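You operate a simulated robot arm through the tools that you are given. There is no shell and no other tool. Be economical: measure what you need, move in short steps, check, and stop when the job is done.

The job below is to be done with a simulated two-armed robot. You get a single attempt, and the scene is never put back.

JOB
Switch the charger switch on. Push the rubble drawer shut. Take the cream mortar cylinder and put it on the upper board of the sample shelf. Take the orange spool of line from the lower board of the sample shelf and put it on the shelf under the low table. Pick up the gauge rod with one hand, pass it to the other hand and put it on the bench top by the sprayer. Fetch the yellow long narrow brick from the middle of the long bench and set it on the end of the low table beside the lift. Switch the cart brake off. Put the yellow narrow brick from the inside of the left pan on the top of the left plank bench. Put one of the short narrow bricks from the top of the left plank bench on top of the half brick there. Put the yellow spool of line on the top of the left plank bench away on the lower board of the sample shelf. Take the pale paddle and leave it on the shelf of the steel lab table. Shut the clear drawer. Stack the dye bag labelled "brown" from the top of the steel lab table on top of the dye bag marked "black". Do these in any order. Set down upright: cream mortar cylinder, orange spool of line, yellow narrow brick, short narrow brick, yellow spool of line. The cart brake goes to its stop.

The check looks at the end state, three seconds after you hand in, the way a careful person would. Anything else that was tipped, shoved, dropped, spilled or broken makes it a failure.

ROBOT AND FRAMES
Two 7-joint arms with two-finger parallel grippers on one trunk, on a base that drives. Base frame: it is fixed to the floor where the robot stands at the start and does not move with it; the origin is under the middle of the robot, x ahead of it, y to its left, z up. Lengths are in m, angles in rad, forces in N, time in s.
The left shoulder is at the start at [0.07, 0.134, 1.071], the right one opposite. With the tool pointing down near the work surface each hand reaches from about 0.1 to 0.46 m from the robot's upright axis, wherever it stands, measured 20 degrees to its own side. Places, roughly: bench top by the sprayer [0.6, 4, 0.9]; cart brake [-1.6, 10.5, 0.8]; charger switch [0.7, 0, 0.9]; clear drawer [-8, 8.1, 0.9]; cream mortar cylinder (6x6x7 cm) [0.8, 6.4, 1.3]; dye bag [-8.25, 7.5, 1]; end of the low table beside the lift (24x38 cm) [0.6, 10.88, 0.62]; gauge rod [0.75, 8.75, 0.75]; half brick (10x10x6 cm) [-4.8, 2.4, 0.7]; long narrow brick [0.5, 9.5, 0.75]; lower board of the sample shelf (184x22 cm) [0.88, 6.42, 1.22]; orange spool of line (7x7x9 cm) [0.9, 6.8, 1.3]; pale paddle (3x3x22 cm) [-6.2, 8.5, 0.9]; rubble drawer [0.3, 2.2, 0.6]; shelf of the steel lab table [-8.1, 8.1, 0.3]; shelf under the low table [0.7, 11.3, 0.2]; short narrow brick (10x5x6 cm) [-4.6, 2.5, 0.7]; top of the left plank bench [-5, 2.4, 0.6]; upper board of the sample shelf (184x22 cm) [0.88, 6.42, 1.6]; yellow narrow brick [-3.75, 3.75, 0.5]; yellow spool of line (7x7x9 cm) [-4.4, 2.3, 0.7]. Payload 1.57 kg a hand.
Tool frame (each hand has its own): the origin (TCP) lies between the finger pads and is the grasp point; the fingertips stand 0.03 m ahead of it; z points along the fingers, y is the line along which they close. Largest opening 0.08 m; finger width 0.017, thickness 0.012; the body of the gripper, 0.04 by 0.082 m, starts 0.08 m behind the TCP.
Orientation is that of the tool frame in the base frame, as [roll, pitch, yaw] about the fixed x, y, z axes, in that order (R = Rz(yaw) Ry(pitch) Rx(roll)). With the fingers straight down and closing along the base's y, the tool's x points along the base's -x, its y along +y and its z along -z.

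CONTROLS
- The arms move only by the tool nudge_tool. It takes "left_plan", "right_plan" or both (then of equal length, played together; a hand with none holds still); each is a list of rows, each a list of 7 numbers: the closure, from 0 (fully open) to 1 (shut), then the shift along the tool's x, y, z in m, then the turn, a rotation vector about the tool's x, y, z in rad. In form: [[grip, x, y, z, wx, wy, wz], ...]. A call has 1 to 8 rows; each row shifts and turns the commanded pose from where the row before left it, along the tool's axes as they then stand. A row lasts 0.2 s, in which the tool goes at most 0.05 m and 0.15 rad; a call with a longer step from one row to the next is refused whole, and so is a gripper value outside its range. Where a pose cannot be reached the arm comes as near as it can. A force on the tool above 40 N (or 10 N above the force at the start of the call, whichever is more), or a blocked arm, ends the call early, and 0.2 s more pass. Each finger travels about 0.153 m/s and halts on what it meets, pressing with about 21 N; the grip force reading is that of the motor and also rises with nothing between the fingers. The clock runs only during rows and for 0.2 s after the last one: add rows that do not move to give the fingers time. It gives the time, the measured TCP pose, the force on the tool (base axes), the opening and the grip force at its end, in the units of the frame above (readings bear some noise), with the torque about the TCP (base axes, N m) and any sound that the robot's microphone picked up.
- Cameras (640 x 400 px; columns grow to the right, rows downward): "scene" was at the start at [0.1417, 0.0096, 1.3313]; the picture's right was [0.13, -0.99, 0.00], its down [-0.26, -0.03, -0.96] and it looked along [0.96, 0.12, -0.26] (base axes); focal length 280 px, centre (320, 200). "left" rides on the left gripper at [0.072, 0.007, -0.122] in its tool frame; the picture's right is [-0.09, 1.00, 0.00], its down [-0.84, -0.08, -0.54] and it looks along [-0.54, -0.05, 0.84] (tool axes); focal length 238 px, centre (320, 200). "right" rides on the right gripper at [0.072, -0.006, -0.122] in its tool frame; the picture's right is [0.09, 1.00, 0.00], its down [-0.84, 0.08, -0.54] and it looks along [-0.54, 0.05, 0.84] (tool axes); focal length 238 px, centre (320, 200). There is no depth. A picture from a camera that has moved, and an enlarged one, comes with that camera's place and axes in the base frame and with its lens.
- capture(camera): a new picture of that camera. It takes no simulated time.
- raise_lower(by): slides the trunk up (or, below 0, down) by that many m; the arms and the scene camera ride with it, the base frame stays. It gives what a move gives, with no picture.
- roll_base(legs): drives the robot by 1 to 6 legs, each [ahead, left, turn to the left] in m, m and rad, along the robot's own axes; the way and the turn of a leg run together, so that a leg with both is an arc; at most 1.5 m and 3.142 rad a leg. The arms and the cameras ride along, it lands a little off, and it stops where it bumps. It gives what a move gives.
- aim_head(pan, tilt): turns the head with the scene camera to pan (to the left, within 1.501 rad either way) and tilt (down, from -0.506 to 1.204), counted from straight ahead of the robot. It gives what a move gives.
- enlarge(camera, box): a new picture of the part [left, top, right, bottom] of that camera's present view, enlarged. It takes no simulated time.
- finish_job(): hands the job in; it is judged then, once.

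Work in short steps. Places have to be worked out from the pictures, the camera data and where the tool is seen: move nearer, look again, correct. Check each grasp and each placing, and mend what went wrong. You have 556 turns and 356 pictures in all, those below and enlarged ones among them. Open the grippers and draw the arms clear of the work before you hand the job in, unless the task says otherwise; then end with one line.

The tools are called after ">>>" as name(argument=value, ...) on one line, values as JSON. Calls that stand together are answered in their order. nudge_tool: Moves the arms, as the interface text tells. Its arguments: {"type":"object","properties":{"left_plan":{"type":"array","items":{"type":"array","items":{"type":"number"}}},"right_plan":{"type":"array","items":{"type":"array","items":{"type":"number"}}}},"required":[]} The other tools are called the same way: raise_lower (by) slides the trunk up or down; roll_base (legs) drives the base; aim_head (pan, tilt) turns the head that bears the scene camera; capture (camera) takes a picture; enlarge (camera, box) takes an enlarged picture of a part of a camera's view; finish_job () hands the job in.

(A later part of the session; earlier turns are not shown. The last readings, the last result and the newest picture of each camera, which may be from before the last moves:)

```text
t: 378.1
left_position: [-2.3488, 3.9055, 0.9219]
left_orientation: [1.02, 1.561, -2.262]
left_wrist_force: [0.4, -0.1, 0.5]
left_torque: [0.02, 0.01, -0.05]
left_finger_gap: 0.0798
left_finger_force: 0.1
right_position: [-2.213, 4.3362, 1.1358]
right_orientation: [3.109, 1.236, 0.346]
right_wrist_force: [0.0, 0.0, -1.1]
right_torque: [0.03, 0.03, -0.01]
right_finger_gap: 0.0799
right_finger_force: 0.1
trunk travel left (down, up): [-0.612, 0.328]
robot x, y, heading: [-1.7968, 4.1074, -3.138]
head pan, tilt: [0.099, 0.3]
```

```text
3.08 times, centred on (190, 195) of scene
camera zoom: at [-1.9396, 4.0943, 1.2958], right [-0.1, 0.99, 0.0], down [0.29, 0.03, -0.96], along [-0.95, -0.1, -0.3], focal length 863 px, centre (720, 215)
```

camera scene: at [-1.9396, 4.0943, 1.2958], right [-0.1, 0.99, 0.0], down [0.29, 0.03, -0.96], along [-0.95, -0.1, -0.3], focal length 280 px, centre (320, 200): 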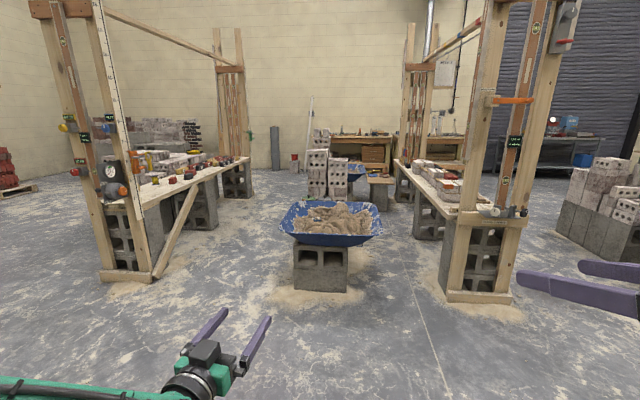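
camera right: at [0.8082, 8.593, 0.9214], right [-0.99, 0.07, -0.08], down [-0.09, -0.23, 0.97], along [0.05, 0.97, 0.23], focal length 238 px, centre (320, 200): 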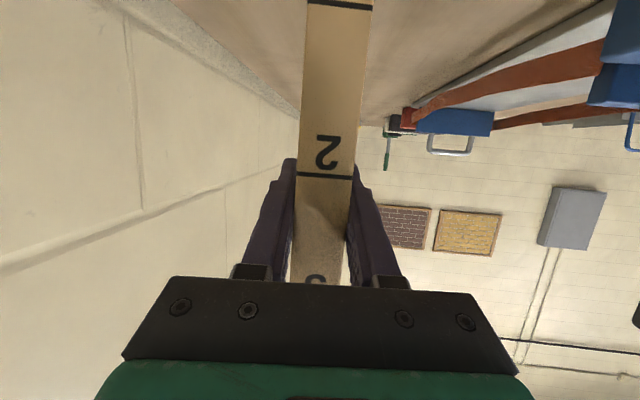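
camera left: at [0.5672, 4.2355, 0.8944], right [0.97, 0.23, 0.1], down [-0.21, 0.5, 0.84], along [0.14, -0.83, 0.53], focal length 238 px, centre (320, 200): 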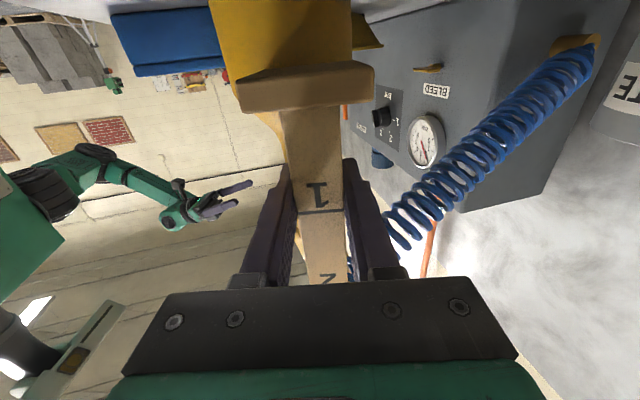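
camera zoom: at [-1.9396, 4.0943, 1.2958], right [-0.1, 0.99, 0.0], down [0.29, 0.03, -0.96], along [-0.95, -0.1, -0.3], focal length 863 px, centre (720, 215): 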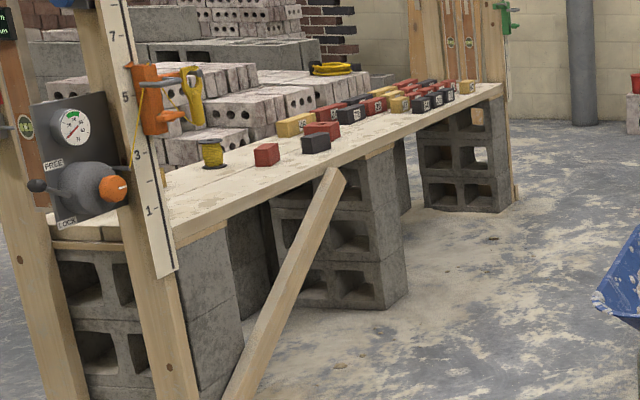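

The yellow brick peeks out behind the pan's near rim at about (-3.72,3.83). I drive closer and look down into the pan.

>>> roll_base(legs=[[1.1, 0, 0]])

>>> raise_lower(by=0.25)

>>> aim_head(pan=0.1, tilt=0.75)

>>> capture(camera="scene")

```text
t: 383.9
left_position: [-3.475, 3.9213, 0.9233]
left_orientation: [1.018, 1.56, -2.282]
left_wrist_force: [0.4, -0.7, -1.2]
left_torque: [-0.01, 0.01, 0.02]
left_finger_gap: 0.0798
left_finger_force: 0.1
right_position: [-3.3334, 4.3504, 1.1354]
right_orientation: [3.111, 1.236, 0.329]
right_wrist_force: [-0.2, 0.6, 1.0]
right_torque: [-0.04, 0.0, 0.0]
right_finger_gap: 0.08
right_finger_force: 0.0
trunk travel left (down, up): [-0.612, 0.328]
robot x, y, heading: [-2.9181, 4.1114, 3.128]
head pan, tilt: [0.099, 0.3]
```

```text
t: 386.5
left_position: [-3.4763, 3.9214, 1.1713]
left_orientation: [1.019, 1.56, -2.279]
left_wrist_force: [-0.2, 0.0, -0.2]
left_torque: [-0.02, -0.01, 0.02]
left_finger_gap: 0.0799
left_finger_force: 0.0
right_position: [-3.3313, 4.3509, 1.3865]
right_orientation: [3.109, 1.236, 0.328]
right_wrist_force: [0.2, 0.1, -0.1]
right_torque: [0.02, 0.0, -0.03]
right_finger_gap: 0.08
right_finger_force: 0.0
trunk travel left (down, up): [-0.862, 0.078]
robot x, y, heading: [-2.916, 4.11, 3.13]
head pan, tilt: [0.099, 0.3]
```

```text
t: 387.4
left_position: [-3.4755, 3.921, 1.1719]
left_orientation: [1.012, 1.561, -2.285]
left_wrist_force: [-0.2, 0.2, -1.2]
left_torque: [0.01, -0.01, -0.03]
left_finger_gap: 0.08
left_finger_force: 0.0
right_position: [-3.3327, 4.3488, 1.3864]
right_orientation: [3.111, 1.236, 0.332]
right_wrist_force: [0.2, 0.2, -0.2]
right_torque: [0.0, 0.02, -0.01]
right_finger_gap: 0.0801
right_finger_force: 0.1
trunk travel left (down, up): [-0.862, 0.078]
robot x, y, heading: [-2.9227, 4.1138, 3.127]
head pan, tilt: [0.099, 0.75]
```

```text
209 pictures are left
camera scene: at [-3.0528, 4.1042, 1.5055], right [-0.08, 1.0, 0.0], down [0.68, 0.06, -0.73], along [-0.73, -0.06, -0.68], focal length 280 px, centre (320, 200)
```

scene: 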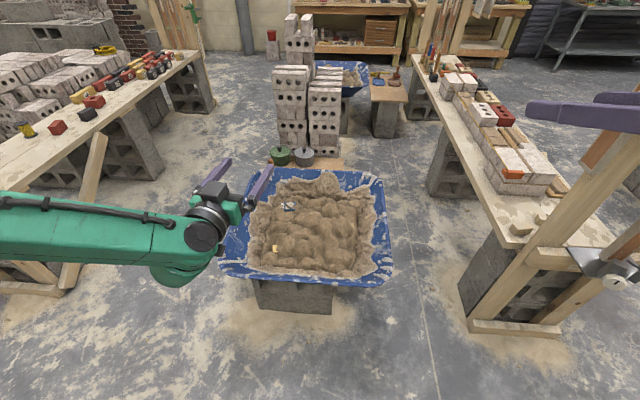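

>>> enlarge(camera="scene", box=[215, 160, 405, 290])

>>> enlarge(camera="scene", box=[0, 30, 220, 180])

```text
3.08 times, centred on (310, 225) of scene
camera zoom: at [-3.0528, 4.1042, 1.5055], right [-0.08, 1.0, 0.0], down [0.68, 0.06, -0.73], along [-0.73, -0.06, -0.68], focal length 863 px, centre (351, 123)
```

zoom: 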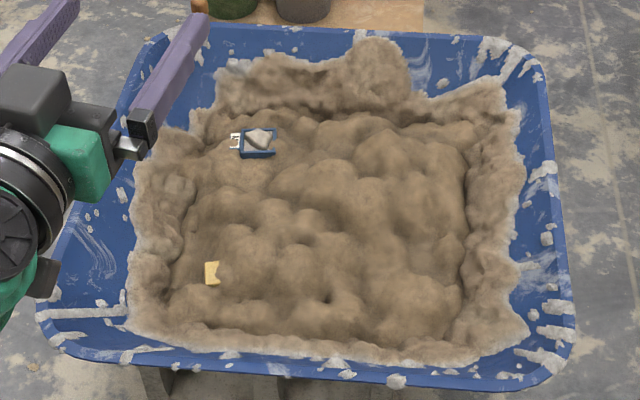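

```text
2.67 times, centred on (110, 105) of scene
camera zoom: at [-3.0528, 4.1042, 1.5055], right [-0.08, 1.0, 0.0], down [0.68, 0.06, -0.73], along [-0.73, -0.06, -0.68], focal length 748 px, centre (880, 453)
```

zoom: 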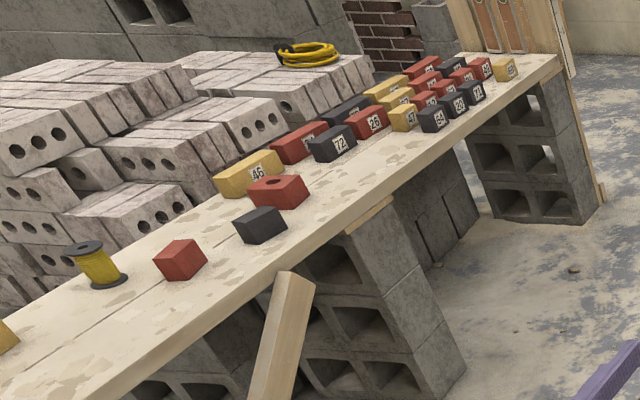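

The yellow brick's visible tip is at about (-3.79,3.845), mostly buried in mortar. I point the left hand down, bring it above and take a close look.

>>> nudge_tool(left_plan=[[0, 0, 0, 0, 0, 0.145, 0], [0, 0, 0, 0, 0, 0.145, 0], [0, 0, 0, 0, 0, 0.145, 0], [0, 0, 0, 0, 0, 0.145, 0], [0, 0, 0, 0, 0, 0.145, 0], [0, 0, 0, 0, 0, 0.145, 0], [0, 0, 0, 0, 0, 0.145, 0], [0, 0, 0, 0, 0, 0.145, 0]])

>>> roll_base(legs=[[0.3, 0.05, 0]])

>>> raise_lower(by=-0.3)

>>> capture(camera="left")

>>> capture(camera="scene")

```text
t: 389.2
left_position: [-3.4646, 3.7528, 1.1123]
left_orientation: [3.133, 0.416, -0.16]
left_wrist_force: [0.1, -0.4, 0.1]
left_torque: [0.02, 0.01, 0.03]
left_finger_gap: 0.0799
left_finger_force: 0.0
left hand out of reach, approached as far as the arm can: row 1, 2, 3, 4, 5, 6
right_position: [-3.333, 4.3511, 1.3881]
right_orientation: [3.111, 1.236, 0.33]
right_wrist_force: [0.2, -0.3, 0.4]
right_torque: [0.01, -0.04, -0.01]
right_finger_gap: 0.0802
right_finger_force: 0.1
trunk travel left (down, up): [-0.862, 0.078]
robot x, y, heading: [-2.917, 4.1112, 3.126]
head pan, tilt: [0.099, 0.75]
```

```text
t: 391.2
left_position: [-3.7556, 3.707, 1.1139]
left_orientation: [3.131, 0.419, -0.157]
left_wrist_force: [1.2, 0.4, 0.0]
left_torque: [0.01, 0.03, 0.01]
left_finger_gap: 0.08
left_finger_force: 0.1
right_position: [-3.6267, 4.3059, 1.389]
right_orientation: [3.112, 1.238, 0.333]
right_wrist_force: [0.6, 0.5, 0.4]
right_torque: [0.0, 0.0, 0.01]
right_finger_gap: 0.0799
right_finger_force: 0.1
trunk travel left (down, up): [-0.862, 0.078]
robot x, y, heading: [-3.2148, 4.0684, 3.127]
head pan, tilt: [0.099, 0.75]
```

```text
t: 394.2
left_position: [-3.7583, 3.7073, 0.814]
left_orientation: [3.131, 0.417, -0.159]
left_wrist_force: [0.2, 0.6, 0.4]
left_torque: [-0.03, -0.01, 0.05]
left_finger_gap: 0.0801
left_finger_force: 0.1
right_position: [-3.6306, 4.3055, 1.0869]
right_orientation: [3.109, 1.235, 0.331]
right_wrist_force: [-0.5, -0.5, -0.7]
right_torque: [-0.03, 0.0, 0.0]
right_finger_gap: 0.0799
right_finger_force: 0.0
trunk travel left (down, up): [-0.562, 0.378]
robot x, y, heading: [-3.2174, 4.0724, 3.126]
head pan, tilt: [0.099, 0.75]
```

```text
206 pictures are left
camera left: at [-3.6459, 3.6848, 0.8953], right [-0.24, -0.97, 0.05], down [-0.53, 0.17, 0.83], along [-0.82, 0.17, -0.55], focal length 238 px, centre (320, 200)
```

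left: 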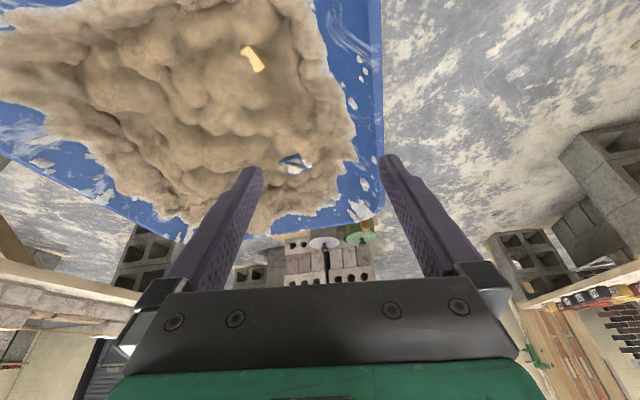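

```text
205 pictures are left
camera scene: at [-3.349, 4.0594, 1.2055], right [-0.09, 1.0, 0.0], down [0.68, 0.06, -0.73], along [-0.73, -0.06, -0.68], focal length 280 px, centre (320, 200)
```

scene: 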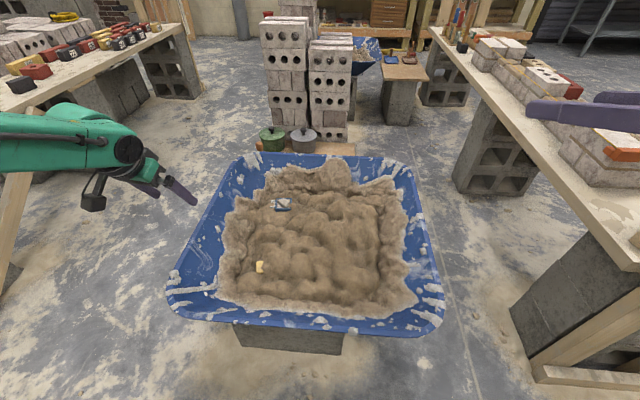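

Triangulated tip at ≈(-3.832,3.833,0.447). I shift the base right 12.5 cm and lower the hand for a close view.

>>> roll_base(legs=[[0.02, -0.125, 0.015]])

>>> raise_lower(by=-0.17)

>>> capture(camera="left")

>>> capture(camera="scene")

```text
t: 395.5
left_position: [-3.772, 3.8234, 0.8128]
left_orientation: [3.133, 0.416, -0.145]
left_wrist_force: [-0.3, 0.6, 0.2]
left_torque: [0.0, 0.0, -0.01]
left_finger_gap: 0.0801
left_finger_force: 0.1
right_position: [-3.6525, 4.4216, 1.0871]
right_orientation: [3.112, 1.236, 0.346]
right_wrist_force: [-0.7, -0.1, 0.2]
right_torque: [-0.01, 0.0, 0.0]
right_finger_gap: 0.0797
right_finger_force: 0.1
trunk travel left (down, up): [-0.562, 0.378]
robot x, y, heading: [-3.2353, 4.193, -3.139]
head pan, tilt: [0.099, 0.75]
```

```text
t: 397.4
left_position: [-3.7719, 3.8232, 0.6441]
left_orientation: [3.131, 0.417, -0.145]
left_wrist_force: [0.4, 0.6, 0.1]
left_torque: [-0.05, 0.02, -0.02]
left_finger_gap: 0.0798
left_finger_force: 0.1
right_position: [-3.6512, 4.423, 0.9158]
right_orientation: [3.109, 1.234, 0.347]
right_wrist_force: [-0.3, 0.1, -0.3]
right_torque: [-0.02, 0.01, 0.04]
right_finger_gap: 0.0799
right_finger_force: 0.0
trunk travel left (down, up): [-0.392, 0.548]
robot x, y, heading: [-3.234, 4.1909, -3.142]
head pan, tilt: [0.099, 0.75]
```

```text
204 pictures are left
camera left: at [-3.6591, 3.8028, 0.7253], right [-0.22, -0.97, 0.05], down [-0.53, 0.16, 0.83], along [-0.82, 0.16, -0.55], focal length 238 px, centre (320, 200)
```

left: 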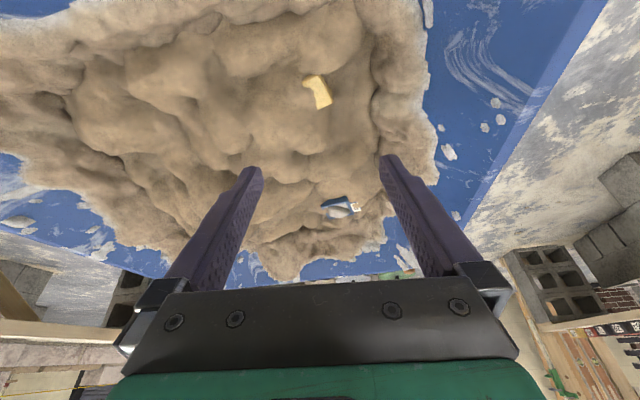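

```text
203 pictures are left
camera scene: at [-3.3677, 4.1817, 1.0355], right [-0.1, 0.99, 0.0], down [0.68, 0.07, -0.73], along [-0.73, -0.07, -0.68], focal length 280 px, centre (320, 200)
```

scene: 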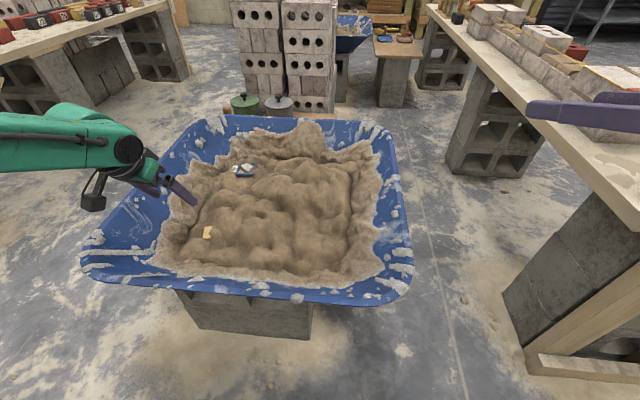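

>>> enlarge(camera="left", box=[270, 50, 370, 130])

>>> enlarge(camera="scene", box=[180, 200, 240, 260])

```text
5.00 times, centred on (320, 90) of left
camera zoom: at [-3.6591, 3.8028, 0.7253], right [-0.22, -0.97, 0.05], down [-0.53, 0.16, 0.83], along [-0.82, 0.16, -0.55], focal length 1192 px, centre (320, 750)
```

zoom: 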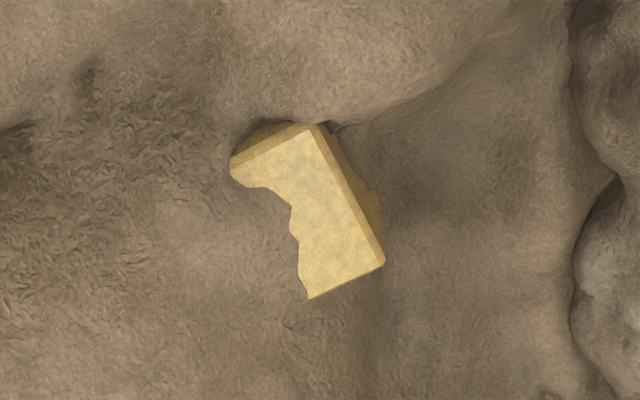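

```text
6.67 times, centred on (210, 230) of scene
camera zoom: at [-3.3677, 4.1817, 1.0355], right [-0.1, 0.99, 0.0], down [0.68, 0.07, -0.73], along [-0.73, -0.07, -0.68], focal length 1870 px, centre (1053, 0)
```

zoom: 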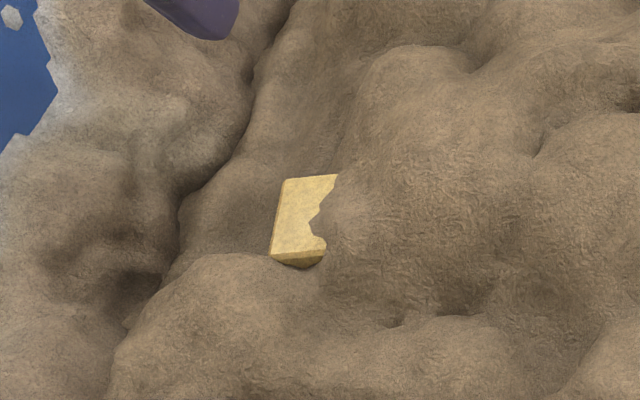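

The brick lies along y with its 4.4 cm width along x, only its -y end exposed. To close the fingers across it I should work from the south side facing +y. I raise, back off, turn to +y and slide into the gap south of the pan.

>>> raise_lower(by=0.25)

>>> roll_base(legs=[[-0.55, 0, 0], [0, 0, -1.571], [-0.95, 0, 0]])

>>> aim_head(pan=0.9, tilt=0.6)

>>> capture(camera="scene")

```text
t: 400.0
left_position: [-3.7723, 3.8235, 0.8923]
left_orientation: [3.132, 0.416, -0.145]
left_wrist_force: [-0.8, -0.1, -0.2]
left_torque: [-0.01, 0.01, 0.03]
left_finger_gap: 0.0799
left_finger_force: 0.1
right_position: [-3.6533, 4.4233, 1.166]
right_orientation: [3.113, 1.236, 0.347]
right_wrist_force: [-0.9, 0.1, -0.3]
right_torque: [-0.02, -0.01, 0.03]
right_finger_gap: 0.0799
right_finger_force: 0.0
trunk travel left (down, up): [-0.642, 0.298]
robot x, y, heading: [-3.2346, 4.1912, -3.144]
head pan, tilt: [0.099, 0.75]
```

```text
t: 411.5
left_position: [-3.0538, 3.7682, 0.8919]
left_orientation: [3.131, 0.417, -1.689]
left_wrist_force: [0.1, 0.0, 0.0]
left_torque: [-0.02, 0.01, 0.03]
left_finger_gap: 0.0798
left_finger_force: 0.1
right_position: [-2.4508, 3.6638, 1.1672]
right_orientation: [3.11, 1.237, -1.199]
right_wrist_force: [0.0, -0.1, 0.2]
right_torque: [0.0, 0.0, 0.0]
right_finger_gap: 0.08
right_finger_force: 0.0
trunk travel left (down, up): [-0.642, 0.298]
robot x, y, heading: [-2.6723, 3.2399, 1.604]
head pan, tilt: [0.099, 0.75]
```

```text
t: 412.6
left_position: [-3.0537, 3.7701, 0.8934]
left_orientation: [3.132, 0.417, -1.69]
left_wrist_force: [0.5, -0.2, -0.7]
left_torque: [-0.03, -0.01, 0.02]
left_finger_gap: 0.0799
left_finger_force: 0.1
right_position: [-2.4501, 3.6657, 1.1673]
right_orientation: [3.11, 1.236, -1.199]
right_wrist_force: [-0.3, -0.3, -0.5]
right_torque: [-0.04, -0.01, -0.04]
right_finger_gap: 0.0802
right_finger_force: 0.0
trunk travel left (down, up): [-0.642, 0.298]
robot x, y, heading: [-2.6707, 3.2415, 1.595]
head pan, tilt: [0.901, 0.6]
```

```text
200 pictures are left
camera scene: at [-2.7433, 3.3417, 1.2983], right [0.6, 0.8, 0.0], down [0.45, -0.34, -0.82], along [-0.66, 0.5, -0.57], focal length 280 px, centre (320, 200)
```

scene: 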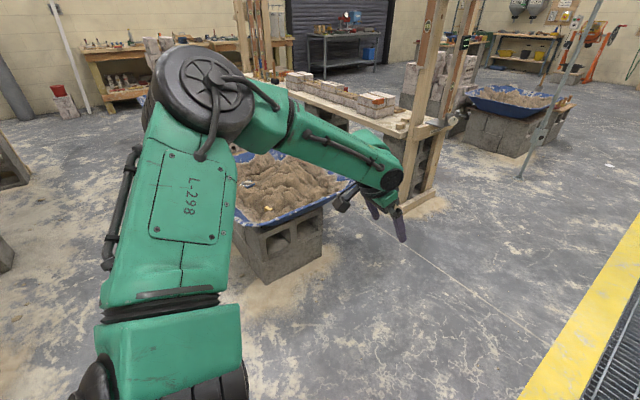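

The left hand sits 0.38 left of my axis; a 0.776 m shift left puts it over the brick. Do that and look.

>>> roll_base(legs=[[0, 0.776, -0.025]])

>>> aim_head(pan=0.3, tilt=0.8)

>>> capture(camera="scene")

>>> capture(camera="left")

```text
t: 416.8
left_position: [-3.8007, 3.7691, 0.8944]
left_orientation: [3.131, 0.417, -1.717]
left_wrist_force: [-0.8, 0.2, 0.4]
left_torque: [-0.01, -0.04, 0.0]
left_finger_gap: 0.0797
left_finger_force: 0.0
right_position: [-3.2001, 3.6487, 1.1657]
right_orientation: [3.109, 1.235, -1.228]
right_wrist_force: [-0.1, -0.9, -0.2]
right_torque: [0.01, -0.01, 0.01]
right_finger_gap: 0.0797
right_finger_force: 0.1
trunk travel left (down, up): [-0.642, 0.298]
robot x, y, heading: [-3.4319, 3.2343, 1.569]
head pan, tilt: [0.901, 0.6]
```

```text
t: 417.8
left_position: [-3.7998, 3.7675, 0.8936]
left_orientation: [3.132, 0.418, -1.718]
left_wrist_force: [-0.4, 0.6, 0.0]
left_torque: [0.01, 0.01, 0.01]
left_finger_gap: 0.0801
left_finger_force: 0.0
right_position: [-3.2, 3.6478, 1.1662]
right_orientation: [3.11, 1.236, -1.228]
right_wrist_force: [-0.1, 0.8, -0.1]
right_torque: [-0.02, -0.02, -0.02]
right_finger_gap: 0.0796
right_finger_force: 0.1
trunk travel left (down, up): [-0.642, 0.298]
robot x, y, heading: [-3.4311, 3.232, 1.571]
head pan, tilt: [0.3, 0.799]
```

```text
199 pictures are left
camera scene: at [-3.4565, 3.3555, 1.2815], right [0.96, 0.3, 0.0], down [0.21, -0.68, -0.7], along [-0.21, 0.67, -0.72], focal length 280 px, centre (320, 200)
```

scene: 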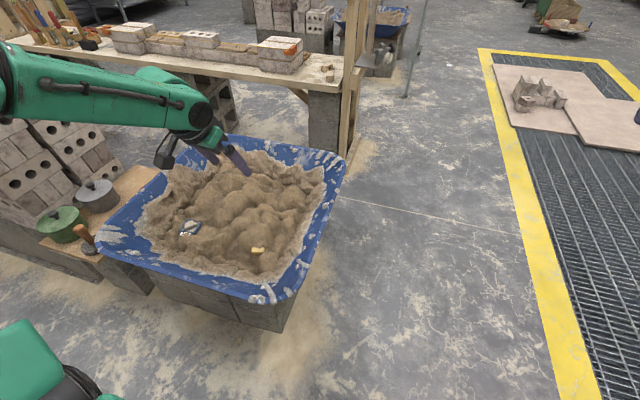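

```text
198 pictures are left
camera left: at [-3.8221, 3.6566, 0.9752], right [-0.97, 0.22, 0.05], down [0.16, 0.53, 0.83], along [0.16, 0.82, -0.55], focal length 238 px, centre (320, 200)
```

left: 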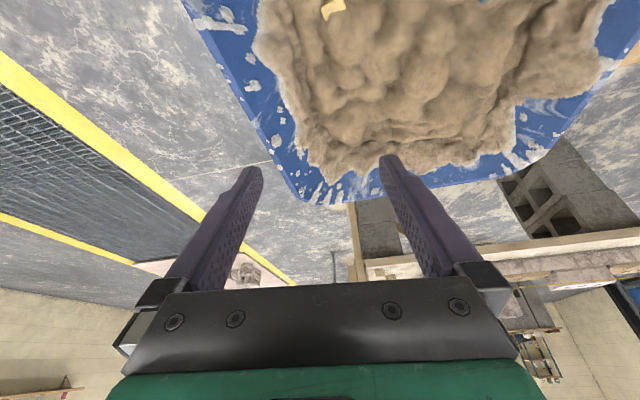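

Brick confirmed at (-3.838,3.828). I yaw the hand +0.41 rad to match the brick's axis, move over it and lower the trunk, then look closely.

>>> nudge_tool(left_plan=[[0, 0, 0, 0, -0.0553, 0, -0.125], [0, 0, 0, 0, -0.0553, 0, -0.125], [0, 0, 0, 0, -0.0553, 0, -0.125], [0, -0.03, 0.008, 0.0133, 0, 0, 0], [0, -0.03, 0.008, 0.0133, 0, 0, 0], [0, 0, 0, 0, 0, 0, 0]])

>>> raise_lower(by=-0.27)

>>> capture(camera="left")

>>> capture(camera="scene")

```text
t: 419.1
left_position: [-3.8337, 3.8268, 0.8935]
left_orientation: [3.133, 0.419, -1.307]
left_wrist_force: [-0.7, -0.3, -0.8]
left_torque: [-0.01, 0.0, 0.0]
left_finger_gap: 0.08
left_finger_force: 0.1
right_position: [-3.2004, 3.6474, 1.1665]
right_orientation: [3.111, 1.237, -1.227]
right_wrist_force: [-0.2, 0.0, 0.7]
right_torque: [-0.03, -0.01, 0.02]
right_finger_gap: 0.08
right_finger_force: 0.0
trunk travel left (down, up): [-0.642, 0.298]
robot x, y, heading: [-3.4312, 3.2298, 1.573]
head pan, tilt: [0.3, 0.799]
```

```text
t: 421.9
left_position: [-3.8326, 3.8283, 0.6227]
left_orientation: [3.133, 0.422, -1.308]
left_wrist_force: [-0.4, 0.0, 0.1]
left_torque: [0.01, 0.02, -0.01]
left_finger_gap: 0.08
left_finger_force: 0.0
right_position: [-3.1997, 3.6486, 0.897]
right_orientation: [3.111, 1.236, -1.227]
right_wrist_force: [0.1, 0.9, -0.1]
right_torque: [0.0, 0.0, -0.01]
right_finger_gap: 0.0798
right_finger_force: 0.0
trunk travel left (down, up): [-0.372, 0.568]
robot x, y, heading: [-3.43, 3.2282, 1.571]
head pan, tilt: [0.3, 0.799]
```

```text
197 pictures are left
camera left: at [-3.8084, 3.7159, 0.7045], right [-0.98, -0.18, 0.05], down [-0.06, 0.55, 0.84], along [-0.18, 0.82, -0.55], focal length 238 px, centre (320, 200)
```

left: 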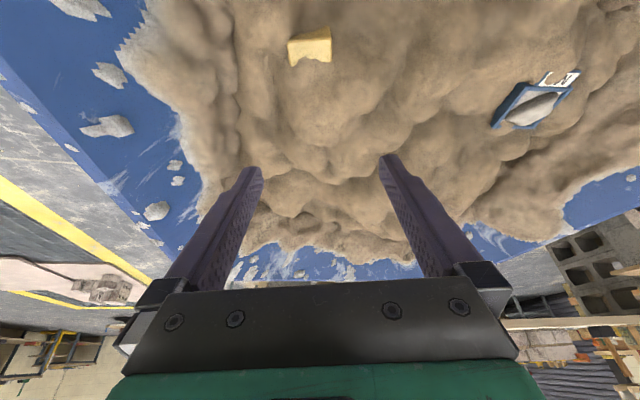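

```text
196 pictures are left
camera scene: at [-3.4565, 3.3554, 1.0115], right [0.96, 0.3, 0.0], down [0.21, -0.68, -0.7], along [-0.21, 0.67, -0.72], focal length 280 px, centre (320, 200)
```

scene: 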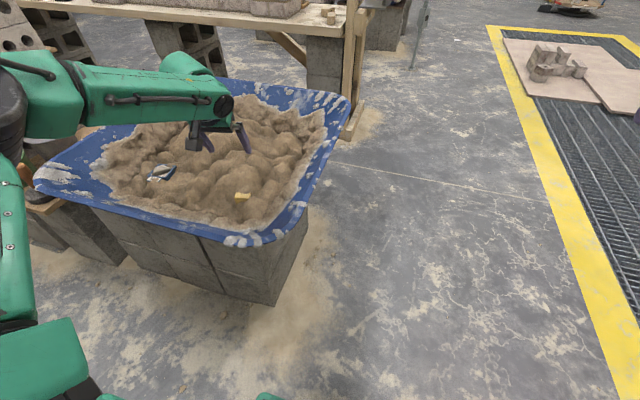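

>>> enlarge(camera="left", box=[260, 10, 360, 90])

```text
5.00 times, centred on (310, 50) of left
camera zoom: at [-3.8084, 3.7159, 0.7045], right [-0.98, -0.18, 0.05], down [-0.06, 0.55, 0.84], along [-0.18, 0.82, -0.55], focal length 1192 px, centre (370, 950)
```

zoom: 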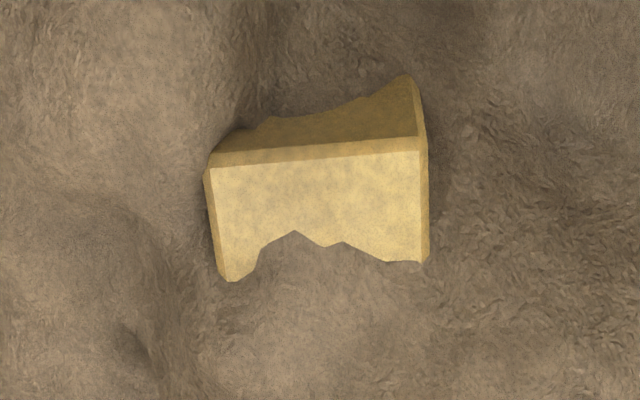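

The exposed end face is square to the hand: near edge from (-3.810,3.8235) to (-3.8495,3.814), top z≈0.457, width 4.1 cm. I descend 12 cm with the fingers open.

>>> nudge_tool(left_plan=[[0, 0.0135, 0, 0.037, 0, 0, 0], [0, 0.0135, 0, 0.037, 0, 0, 0], [0, 0.0135, 0, 0.037, 0, 0, 0], [0, 0, 0, 0, 0, 0, 0]])

>>> capture(camera="left")

```text
t: 422.9
left_position: [-3.8361, 3.8363, 0.5112]
left_orientation: [3.132, 0.421, -1.305]
left_wrist_force: [0.1, -0.2, -0.7]
left_torque: [-0.02, -0.02, 0.01]
left_finger_gap: 0.0802
left_finger_force: 0.2
left hand out of reach, approached as far as the arm can: row 3
right_position: [-3.2017, 3.6467, 0.8955]
right_orientation: [3.111, 1.237, -1.224]
right_wrist_force: [0.0, 0.6, -0.4]
right_torque: [-0.01, -0.02, -0.01]
right_finger_gap: 0.0797
right_finger_force: 0.1
trunk travel left (down, up): [-0.372, 0.568]
robot x, y, heading: [-3.432, 3.2325, 1.566]
head pan, tilt: [0.3, 0.799]
```

```text
194 pictures are left
camera left: at [-3.8119, 3.7245, 0.5924], right [-0.98, -0.18, 0.05], down [-0.06, 0.54, 0.84], along [-0.18, 0.82, -0.55], focal length 238 px, centre (320, 200)
```

left: 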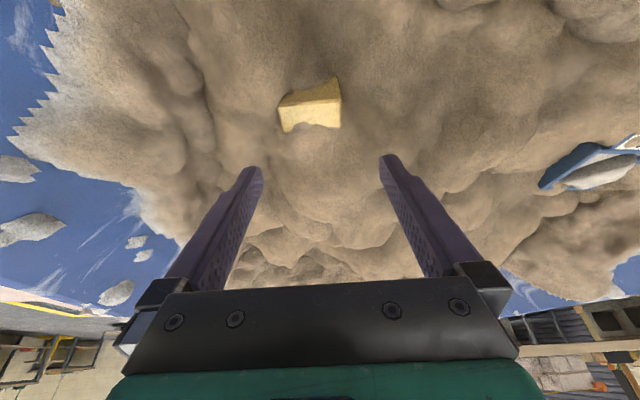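

Aligned within 6 mm. I correct that and lower with the trunk in small steps, watching the force as the tips reach the mortar.

>>> nudge_tool(left_plan=[[0, 0, -0.006, 0, 0, 0, 0]])

>>> raise_lower(by=-0.035)

>>> raise_lower(by=-0.02)

>>> capture(camera="left")

```text
t: 423.3
left_position: [-3.8291, 3.8375, 0.5111]
left_orientation: [3.132, 0.42, -1.308]
left_wrist_force: [-0.4, 0.2, -0.3]
left_torque: [-0.01, -0.05, 0.02]
left_finger_gap: 0.0801
left_finger_force: 0.1
right_position: [-3.2001, 3.6487, 0.8972]
right_orientation: [3.11, 1.234, -1.227]
right_wrist_force: [-0.1, 0.2, -0.4]
right_torque: [-0.02, -0.02, -0.01]
right_finger_gap: 0.0803
right_finger_force: 0.1
trunk travel left (down, up): [-0.372, 0.568]
robot x, y, heading: [-3.4345, 3.2314, 1.569]
head pan, tilt: [0.3, 0.799]
```

```text
t: 424.1
left_position: [-3.8298, 3.8383, 0.4769]
left_orientation: [3.133, 0.419, -1.305]
left_wrist_force: [-1.0, -0.6, -0.5]
left_torque: [0.0, 0.01, -0.01]
left_finger_gap: 0.0799
left_finger_force: 0.1
right_position: [-3.1998, 3.6478, 0.8619]
right_orientation: [3.109, 1.237, -1.226]
right_wrist_force: [-0.2, -0.8, -0.7]
right_torque: [0.01, -0.01, -0.01]
right_finger_gap: 0.0799
right_finger_force: 0.1
trunk travel left (down, up): [-0.337, 0.603]
robot x, y, heading: [-3.4333, 3.2297, 1.568]
head pan, tilt: [0.3, 0.799]
```

```text
t: 424.8
left_position: [-3.8292, 3.8376, 0.4566]
left_orientation: [3.134, 0.42, -1.307]
left_wrist_force: [-0.2, 0.4, 0.7]
left_torque: [0.01, 0.01, 0.02]
left_finger_gap: 0.0803
left_finger_force: 0.0
right_position: [-3.2009, 3.648, 0.8416]
right_orientation: [3.11, 1.236, -1.227]
right_wrist_force: [0.2, 0.1, -0.3]
right_torque: [0.01, -0.02, 0.03]
right_finger_gap: 0.0797
right_finger_force: 0.1
trunk travel left (down, up): [-0.317, 0.623]
robot x, y, heading: [-3.4317, 3.2272, 1.567]
head pan, tilt: [0.3, 0.799]
```

```text
193 pictures are left
camera left: at [-3.8055, 3.7258, 0.5381], right [-0.98, -0.18, 0.05], down [-0.06, 0.55, 0.84], along [-0.18, 0.82, -0.55], focal length 238 px, centre (320, 200)
```

left: 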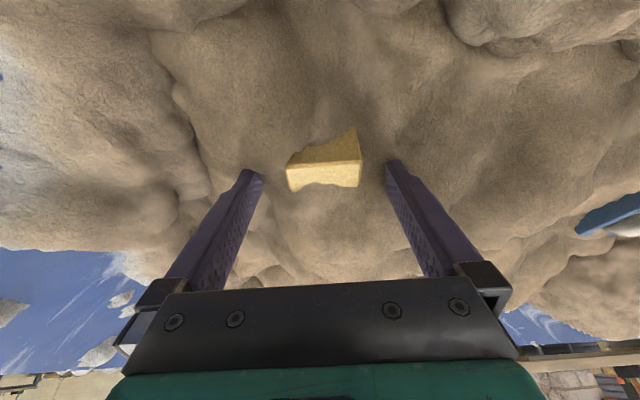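

No resistance so far and well centred. Continue down 3 cm.

>>> raise_lower(by=-0.02)

>>> raise_lower(by=-0.012)

>>> capture(camera="left")

```text
t: 425.4
left_position: [-3.8312, 3.8379, 0.4372]
left_orientation: [3.132, 0.42, -1.308]
left_wrist_force: [-0.4, 0.3, 0.4]
left_torque: [0.0, -0.02, 0.0]
left_finger_gap: 0.0798
left_finger_force: 0.0
right_position: [-3.1992, 3.6485, 0.8218]
right_orientation: [3.109, 1.236, -1.228]
right_wrist_force: [-0.2, -0.4, -0.6]
right_torque: [-0.01, 0.0, -0.02]
right_finger_gap: 0.0799
right_finger_force: 0.2
trunk travel left (down, up): [-0.297, 0.643]
robot x, y, heading: [-3.4313, 3.2294, 1.567]
head pan, tilt: [0.3, 0.799]
```

```text
t: 426.0
left_position: [-3.83, 3.8387, 0.4263]
left_orientation: [3.134, 0.423, -1.305]
left_wrist_force: [1.1, -2.4, 7.5]
left_torque: [0.03, -0.33, -0.11]
left_finger_gap: 0.0798
left_finger_force: 0.0
right_position: [-3.1998, 3.6475, 0.8106]
right_orientation: [3.111, 1.237, -1.227]
right_wrist_force: [0.0, -0.7, -0.3]
right_torque: [-0.02, 0.02, -0.02]
right_finger_gap: 0.0801
right_finger_force: 0.1
trunk travel left (down, up): [-0.285, 0.655]
robot x, y, heading: [-3.4285, 3.2315, 1.568]
head pan, tilt: [0.3, 0.799]
```

```text
192 pictures are left
camera left: at [-3.8052, 3.7255, 0.5078], right [-0.98, -0.18, 0.05], down [-0.06, 0.54, 0.84], along [-0.18, 0.82, -0.54], focal length 238 px, centre (320, 200)
```

left: 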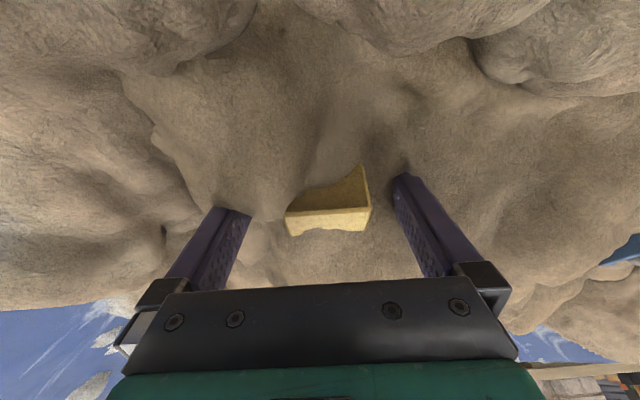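

A 7.5 N resistance (tips in mortar); the brick's end is between the pads. Close here.

>>> nudge_tool(left_plan=[[0.4, 0, 0, 0, 0, 0, 0], [1, 0, 0, 0, 0, 0, 0], [1, 0, 0, 0, 0, 0, 0], [1, 0, 0, 0, 0, 0, 0]])

>>> capture(camera="left")

```text
t: 427.0
left_position: [-3.8287, 3.8374, 0.4277]
left_orientation: [3.134, 0.424, -1.307]
left_wrist_force: [3.5, 0.9, 8.5]
left_torque: [0.07, -0.45, 0.0]
left_finger_gap: 0.0438
left_finger_force: 20.9
right_position: [-3.1994, 3.6482, 0.8095]
right_orientation: [3.108, 1.237, -1.228]
right_wrist_force: [-0.3, -0.3, -0.2]
right_torque: [0.0, -0.02, -0.01]
right_finger_gap: 0.0801
right_finger_force: 0.0
trunk travel left (down, up): [-0.285, 0.655]
robot x, y, heading: [-3.4318, 3.2297, 1.568]
head pan, tilt: [0.3, 0.799]
```

```text
191 pictures are left
camera left: at [-3.8047, 3.7257, 0.5077], right [-0.98, -0.18, 0.05], down [-0.06, 0.54, 0.84], along [-0.18, 0.82, -0.54], focal length 238 px, centre (320, 200)
```

left: 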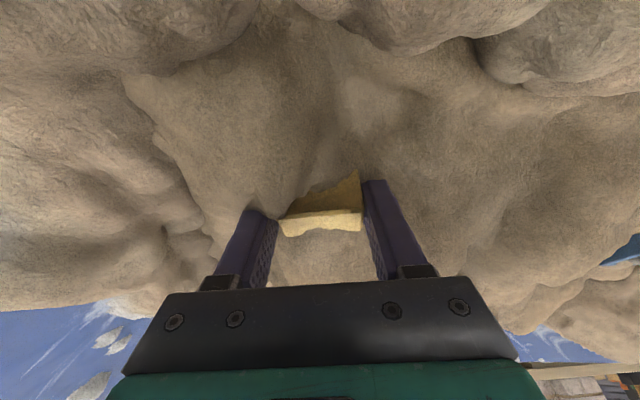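

Gripped at 4.4 cm, the brick's width. Lift with the trunk gently.

>>> raise_lower(by=0.06)

>>> capture(camera="left")

```text
t: 428.0
left_position: [-3.8301, 3.8379, 0.4834]
left_orientation: [3.133, 0.421, -1.305]
left_wrist_force: [0.2, 0.3, -4.2]
left_torque: [-0.09, -0.04, 0.0]
left_finger_gap: 0.0441
left_finger_force: 21.3
right_position: [-3.2002, 3.649, 0.8703]
right_orientation: [3.109, 1.233, -1.227]
right_wrist_force: [-0.2, 0.3, -0.4]
right_torque: [0.02, 0.01, 0.01]
right_finger_gap: 0.0799
right_finger_force: 0.0
trunk travel left (down, up): [-0.345, 0.595]
robot x, y, heading: [-3.4323, 3.2272, 1.572]
head pan, tilt: [0.3, 0.799]
```

```text
190 pictures are left
camera left: at [-3.8058, 3.7261, 0.5652], right [-0.98, -0.18, 0.05], down [-0.06, 0.55, 0.83], along [-0.18, 0.82, -0.55], focal length 238 px, centre (320, 200)
```

left: 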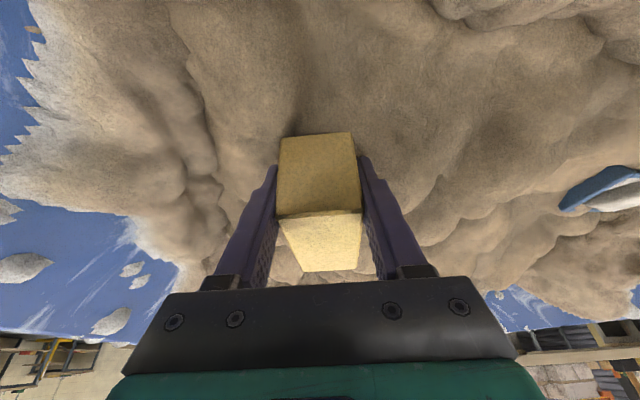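

It pulled free cleanly. Raise further and view it.

>>> raise_lower(by=0.35)

>>> aim_head(pan=0.6, tilt=0.5)

>>> capture(camera="scene")

>>> capture(camera="left")

```text
t: 431.4
left_position: [-3.8292, 3.838, 0.8337]
left_orientation: [3.133, 0.421, -1.307]
left_wrist_force: [-0.3, 0.5, -4.1]
left_torque: [-0.12, 0.0, 0.01]
left_finger_gap: 0.0439
left_finger_force: 21.3
right_position: [-3.2006, 3.6491, 1.2184]
right_orientation: [3.111, 1.236, -1.226]
right_wrist_force: [0.0, -0.1, -0.2]
right_torque: [0.0, -0.02, -0.03]
right_finger_gap: 0.08
right_finger_force: 0.1
trunk travel left (down, up): [-0.695, 0.245]
robot x, y, heading: [-3.4311, 3.2314, 1.569]
head pan, tilt: [0.3, 0.799]
```

```text
t: 432.2
left_position: [-3.8305, 3.8375, 0.8335]
left_orientation: [3.134, 0.42, -1.304]
left_wrist_force: [0.6, -0.4, -3.2]
left_torque: [-0.13, -0.02, 0.04]
left_finger_gap: 0.044
left_finger_force: 21.1
right_position: [-3.2004, 3.6481, 1.2183]
right_orientation: [3.11, 1.237, -1.227]
right_wrist_force: [-0.3, 0.4, -0.6]
right_torque: [0.02, -0.03, 0.0]
right_finger_gap: 0.0799
right_finger_force: 0.0
trunk travel left (down, up): [-0.695, 0.245]
robot x, y, heading: [-3.4313, 3.2335, 1.575]
head pan, tilt: [0.6, 0.499]
```

```text
189 pictures are left
camera scene: at [-3.4845, 3.3545, 1.3602], right [0.83, 0.56, 0.0], down [0.27, -0.4, -0.88], along [-0.49, 0.72, -0.48], focal length 280 px, centre (320, 200)
```

scene: 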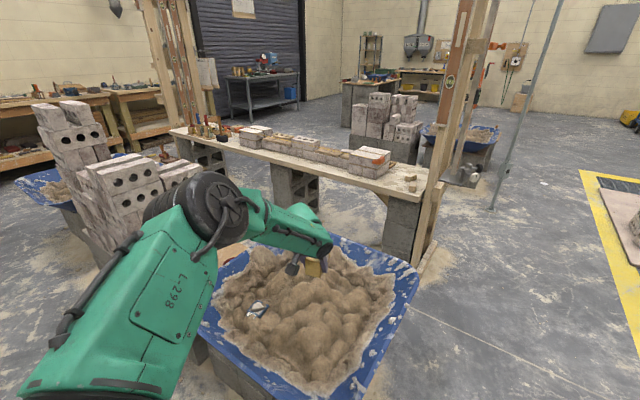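

```text
188 pictures are left
camera left: at [-3.8058, 3.7264, 0.9155], right [-0.98, -0.18, 0.05], down [-0.06, 0.55, 0.84], along [-0.18, 0.82, -0.55], focal length 238 px, centre (320, 200)
```

left: 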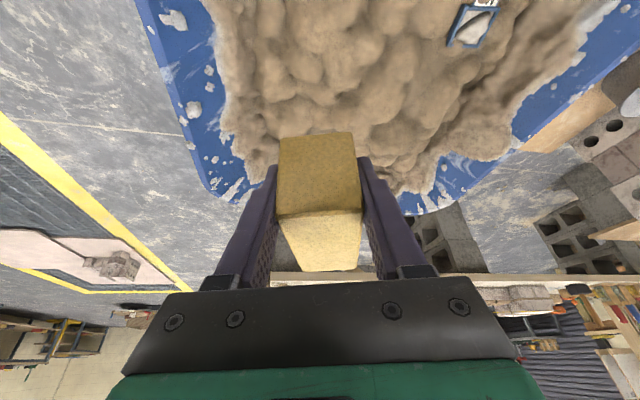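

Brick is securely held. I exit east over the pan, turn clockwise to face -y in the open, then look at the plank bench.

>>> roll_base(legs=[[0, -0.85, 0], [0, 0, -1.57], [0, 0, -1.57]])

>>> aim_head(pan=-0.9, tilt=0.35)

>>> capture(camera="scene")

```text
t: 444.4
left_position: [-2.1884, 2.6244, 0.8325]
left_orientation: [3.133, 0.421, 1.842]
left_wrist_force: [0.0, -0.1, -4.1]
left_torque: [0.16, 0.04, -0.01]
left_finger_gap: 0.0438
left_finger_force: 21.4
right_position: [-2.8191, 2.8096, 1.2193]
right_orientation: [3.111, 1.235, 1.923]
right_wrist_force: [0.1, 0.0, 0.2]
right_torque: [0.02, 0.02, -0.04]
right_finger_gap: 0.08
right_finger_force: 0.1
trunk travel left (down, up): [-0.695, 0.245]
robot x, y, heading: [-2.5925, 3.231, -1.565]
head pan, tilt: [0.6, 0.499]
```

```text
t: 445.9
left_position: [-2.1892, 2.6249, 0.8336]
left_orientation: [3.133, 0.419, 1.843]
left_wrist_force: [-0.1, -0.5, -3.9]
left_torque: [0.07, 0.01, -0.01]
left_finger_gap: 0.044
left_finger_force: 21.0
right_position: [-2.8195, 2.8104, 1.22]
right_orientation: [3.112, 1.236, 1.92]
right_wrist_force: [0.3, 0.4, 0.8]
right_torque: [-0.02, -0.03, -0.03]
right_finger_gap: 0.0796
right_finger_force: 0.1
trunk travel left (down, up): [-0.695, 0.245]
robot x, y, heading: [-2.5947, 3.2289, -1.564]
head pan, tilt: [-0.901, 0.351]
```

```text
187 pictures are left
camera scene: at [-2.6646, 3.1178, 1.374], right [-0.63, 0.78, 0.0], down [0.27, 0.22, -0.94], along [-0.73, -0.59, -0.34], focal length 280 px, centre (320, 200)
```

scene: 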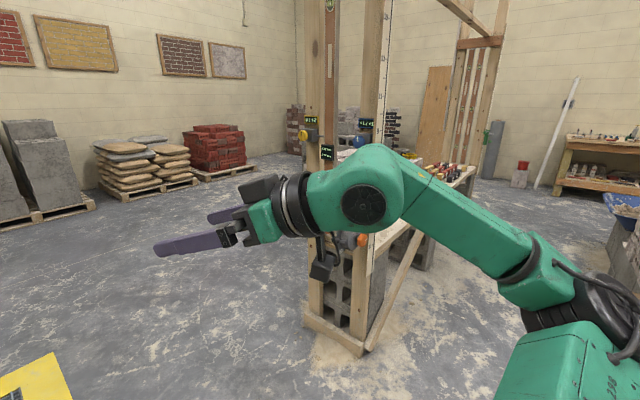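

The timber frame at the bench's near end reaches y≈2.6, so I pull the left hand back, shift north slightly and then slide west along the bench.

>>> nudge_tool(left_plan=[[1, 0.033, 0, -0.0146, 0, 0, 0], [1, 0.033, 0, -0.0146, 0, 0, 0], [1, 0.033, 0, -0.0146, 0, 0, 0], [1, 0.033, 0, -0.0146, 0, 0, 0], [1, 0, 0, 0, 0, 0, 0]])

>>> roll_base(legs=[[-0.1, 0, 0], [0, -0.7, 0]])

>>> aim_head(pan=-0.6, tilt=0.6)

>>> capture(camera="scene")

```text
t: 447.1
left_position: [-2.2298, 2.7624, 0.833]
left_orientation: [3.133, 0.419, 1.842]
left_wrist_force: [0.9, -0.8, -3.9]
left_torque: [0.13, 0.02, 0.01]
left_finger_gap: 0.0437
left_finger_force: 20.5
right_position: [-2.8208, 2.8086, 1.2171]
right_orientation: [3.107, 1.237, 1.918]
right_wrist_force: [-0.1, -0.9, -0.7]
right_torque: [0.0, -0.02, 0.02]
right_finger_gap: 0.0798
right_finger_force: 0.0
trunk travel left (down, up): [-0.695, 0.245]
robot x, y, heading: [-2.5926, 3.2297, -1.566]
head pan, tilt: [-0.901, 0.351]
```

```text
t: 451.8
left_position: [-2.9395, 2.8578, 0.8333]
left_orientation: [3.132, 0.419, 1.831]
left_wrist_force: [0.4, 0.6, -3.9]
left_torque: [0.12, 0.03, -0.02]
left_finger_gap: 0.044
left_finger_force: 20.9
right_position: [-3.5302, 2.9126, 1.2204]
right_orientation: [3.113, 1.235, 1.911]
right_wrist_force: [0.4, -1.1, -0.1]
right_torque: [0.02, 0.01, 0.0]
right_finger_gap: 0.0801
right_finger_force: 0.1
trunk travel left (down, up): [-0.695, 0.245]
robot x, y, heading: [-3.2957, 3.3295, -1.574]
head pan, tilt: [-0.901, 0.351]
```

```text
t: 452.6
left_position: [-2.9397, 2.8574, 0.8334]
left_orientation: [3.132, 0.418, 1.832]
left_wrist_force: [-0.3, 0.2, -4.1]
left_torque: [0.11, 0.02, -0.04]
left_finger_gap: 0.044
left_finger_force: 20.9
right_position: [-3.5312, 2.9117, 1.2194]
right_orientation: [3.11, 1.235, 1.911]
right_wrist_force: [-0.1, -0.6, -0.5]
right_torque: [0.01, 0.01, 0.02]
right_finger_gap: 0.08
right_finger_force: 0.1
trunk travel left (down, up): [-0.695, 0.245]
robot x, y, heading: [-3.2999, 3.3283, -1.575]
head pan, tilt: [-0.6, 0.6]
```

```text
186 pictures are left
camera scene: at [-3.3494, 3.2034, 1.3513], right [-0.82, 0.57, 0.0], down [0.32, 0.46, -0.83], along [-0.47, -0.68, -0.56], focal length 280 px, centre (320, 200)
```

scene: 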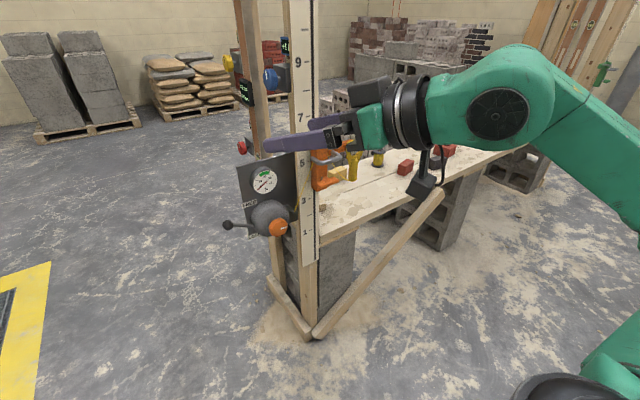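

Clear of the posts by ~0.28 m. Continue west 0.9 m.

>>> roll_base(legs=[[0, -0.95, 0]])

>>> raise_lower(by=0.15)

>>> aim_head(pan=-0.1, tilt=0.75)

>>> capture(camera="scene")

```text
t: 457.5
left_position: [-3.8935, 2.8647, 0.8335]
left_orientation: [3.133, 0.418, 1.824]
left_wrist_force: [-0.2, -0.1, -4.8]
left_torque: [0.13, 0.02, -0.01]
left_finger_gap: 0.0442
left_finger_force: 20.5
right_position: [-4.4839, 2.9229, 1.2193]
right_orientation: [3.112, 1.236, 1.906]
right_wrist_force: [0.4, 0.5, -0.4]
right_torque: [0.01, -0.02, -0.03]
right_finger_gap: 0.0802
right_finger_force: 0.1
trunk travel left (down, up): [-0.695, 0.245]
robot x, y, heading: [-4.2488, 3.3361, -1.584]
head pan, tilt: [-0.6, 0.6]
```

```text
t: 459.3
left_position: [-3.8935, 2.8648, 0.9845]
left_orientation: [3.133, 0.419, 1.821]
left_wrist_force: [-0.7, 0.0, -5.1]
left_torque: [0.12, 0.03, 0.01]
left_finger_gap: 0.0437
left_finger_force: 20.7
right_position: [-4.4828, 2.9213, 1.3704]
right_orientation: [3.111, 1.235, 1.904]
right_wrist_force: [1.1, 0.5, 0.3]
right_torque: [0.0, 0.01, -0.03]
right_finger_gap: 0.0798
right_finger_force: 0.0
trunk travel left (down, up): [-0.845, 0.095]
robot x, y, heading: [-4.2487, 3.3352, -1.584]
head pan, tilt: [-0.6, 0.6]
```

```text
t: 460.2
left_position: [-3.8925, 2.8638, 0.9827]
left_orientation: [3.133, 0.418, 1.825]
left_wrist_force: [-1.0, 0.0, -3.7]
left_torque: [0.13, 0.03, -0.01]
left_finger_gap: 0.0438
left_finger_force: 20.7
right_position: [-4.4848, 2.9221, 1.3695]
right_orientation: [3.109, 1.236, 1.901]
right_wrist_force: [0.4, -1.1, 0.5]
right_torque: [0.04, -0.01, 0.01]
right_finger_gap: 0.0801
right_finger_force: 0.0
trunk travel left (down, up): [-0.845, 0.095]
robot x, y, heading: [-4.2489, 3.3386, -1.583]
head pan, tilt: [-0.099, 0.75]
```

```text
185 pictures are left
camera scene: at [-4.2585, 3.2022, 1.4884], right [-0.99, 0.11, 0.0], down [0.08, 0.68, -0.73], along [-0.08, -0.73, -0.68], focal length 280 px, centre (320, 200)
```

scene: 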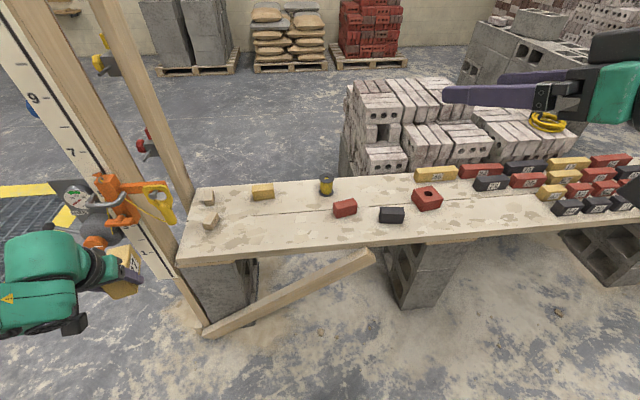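

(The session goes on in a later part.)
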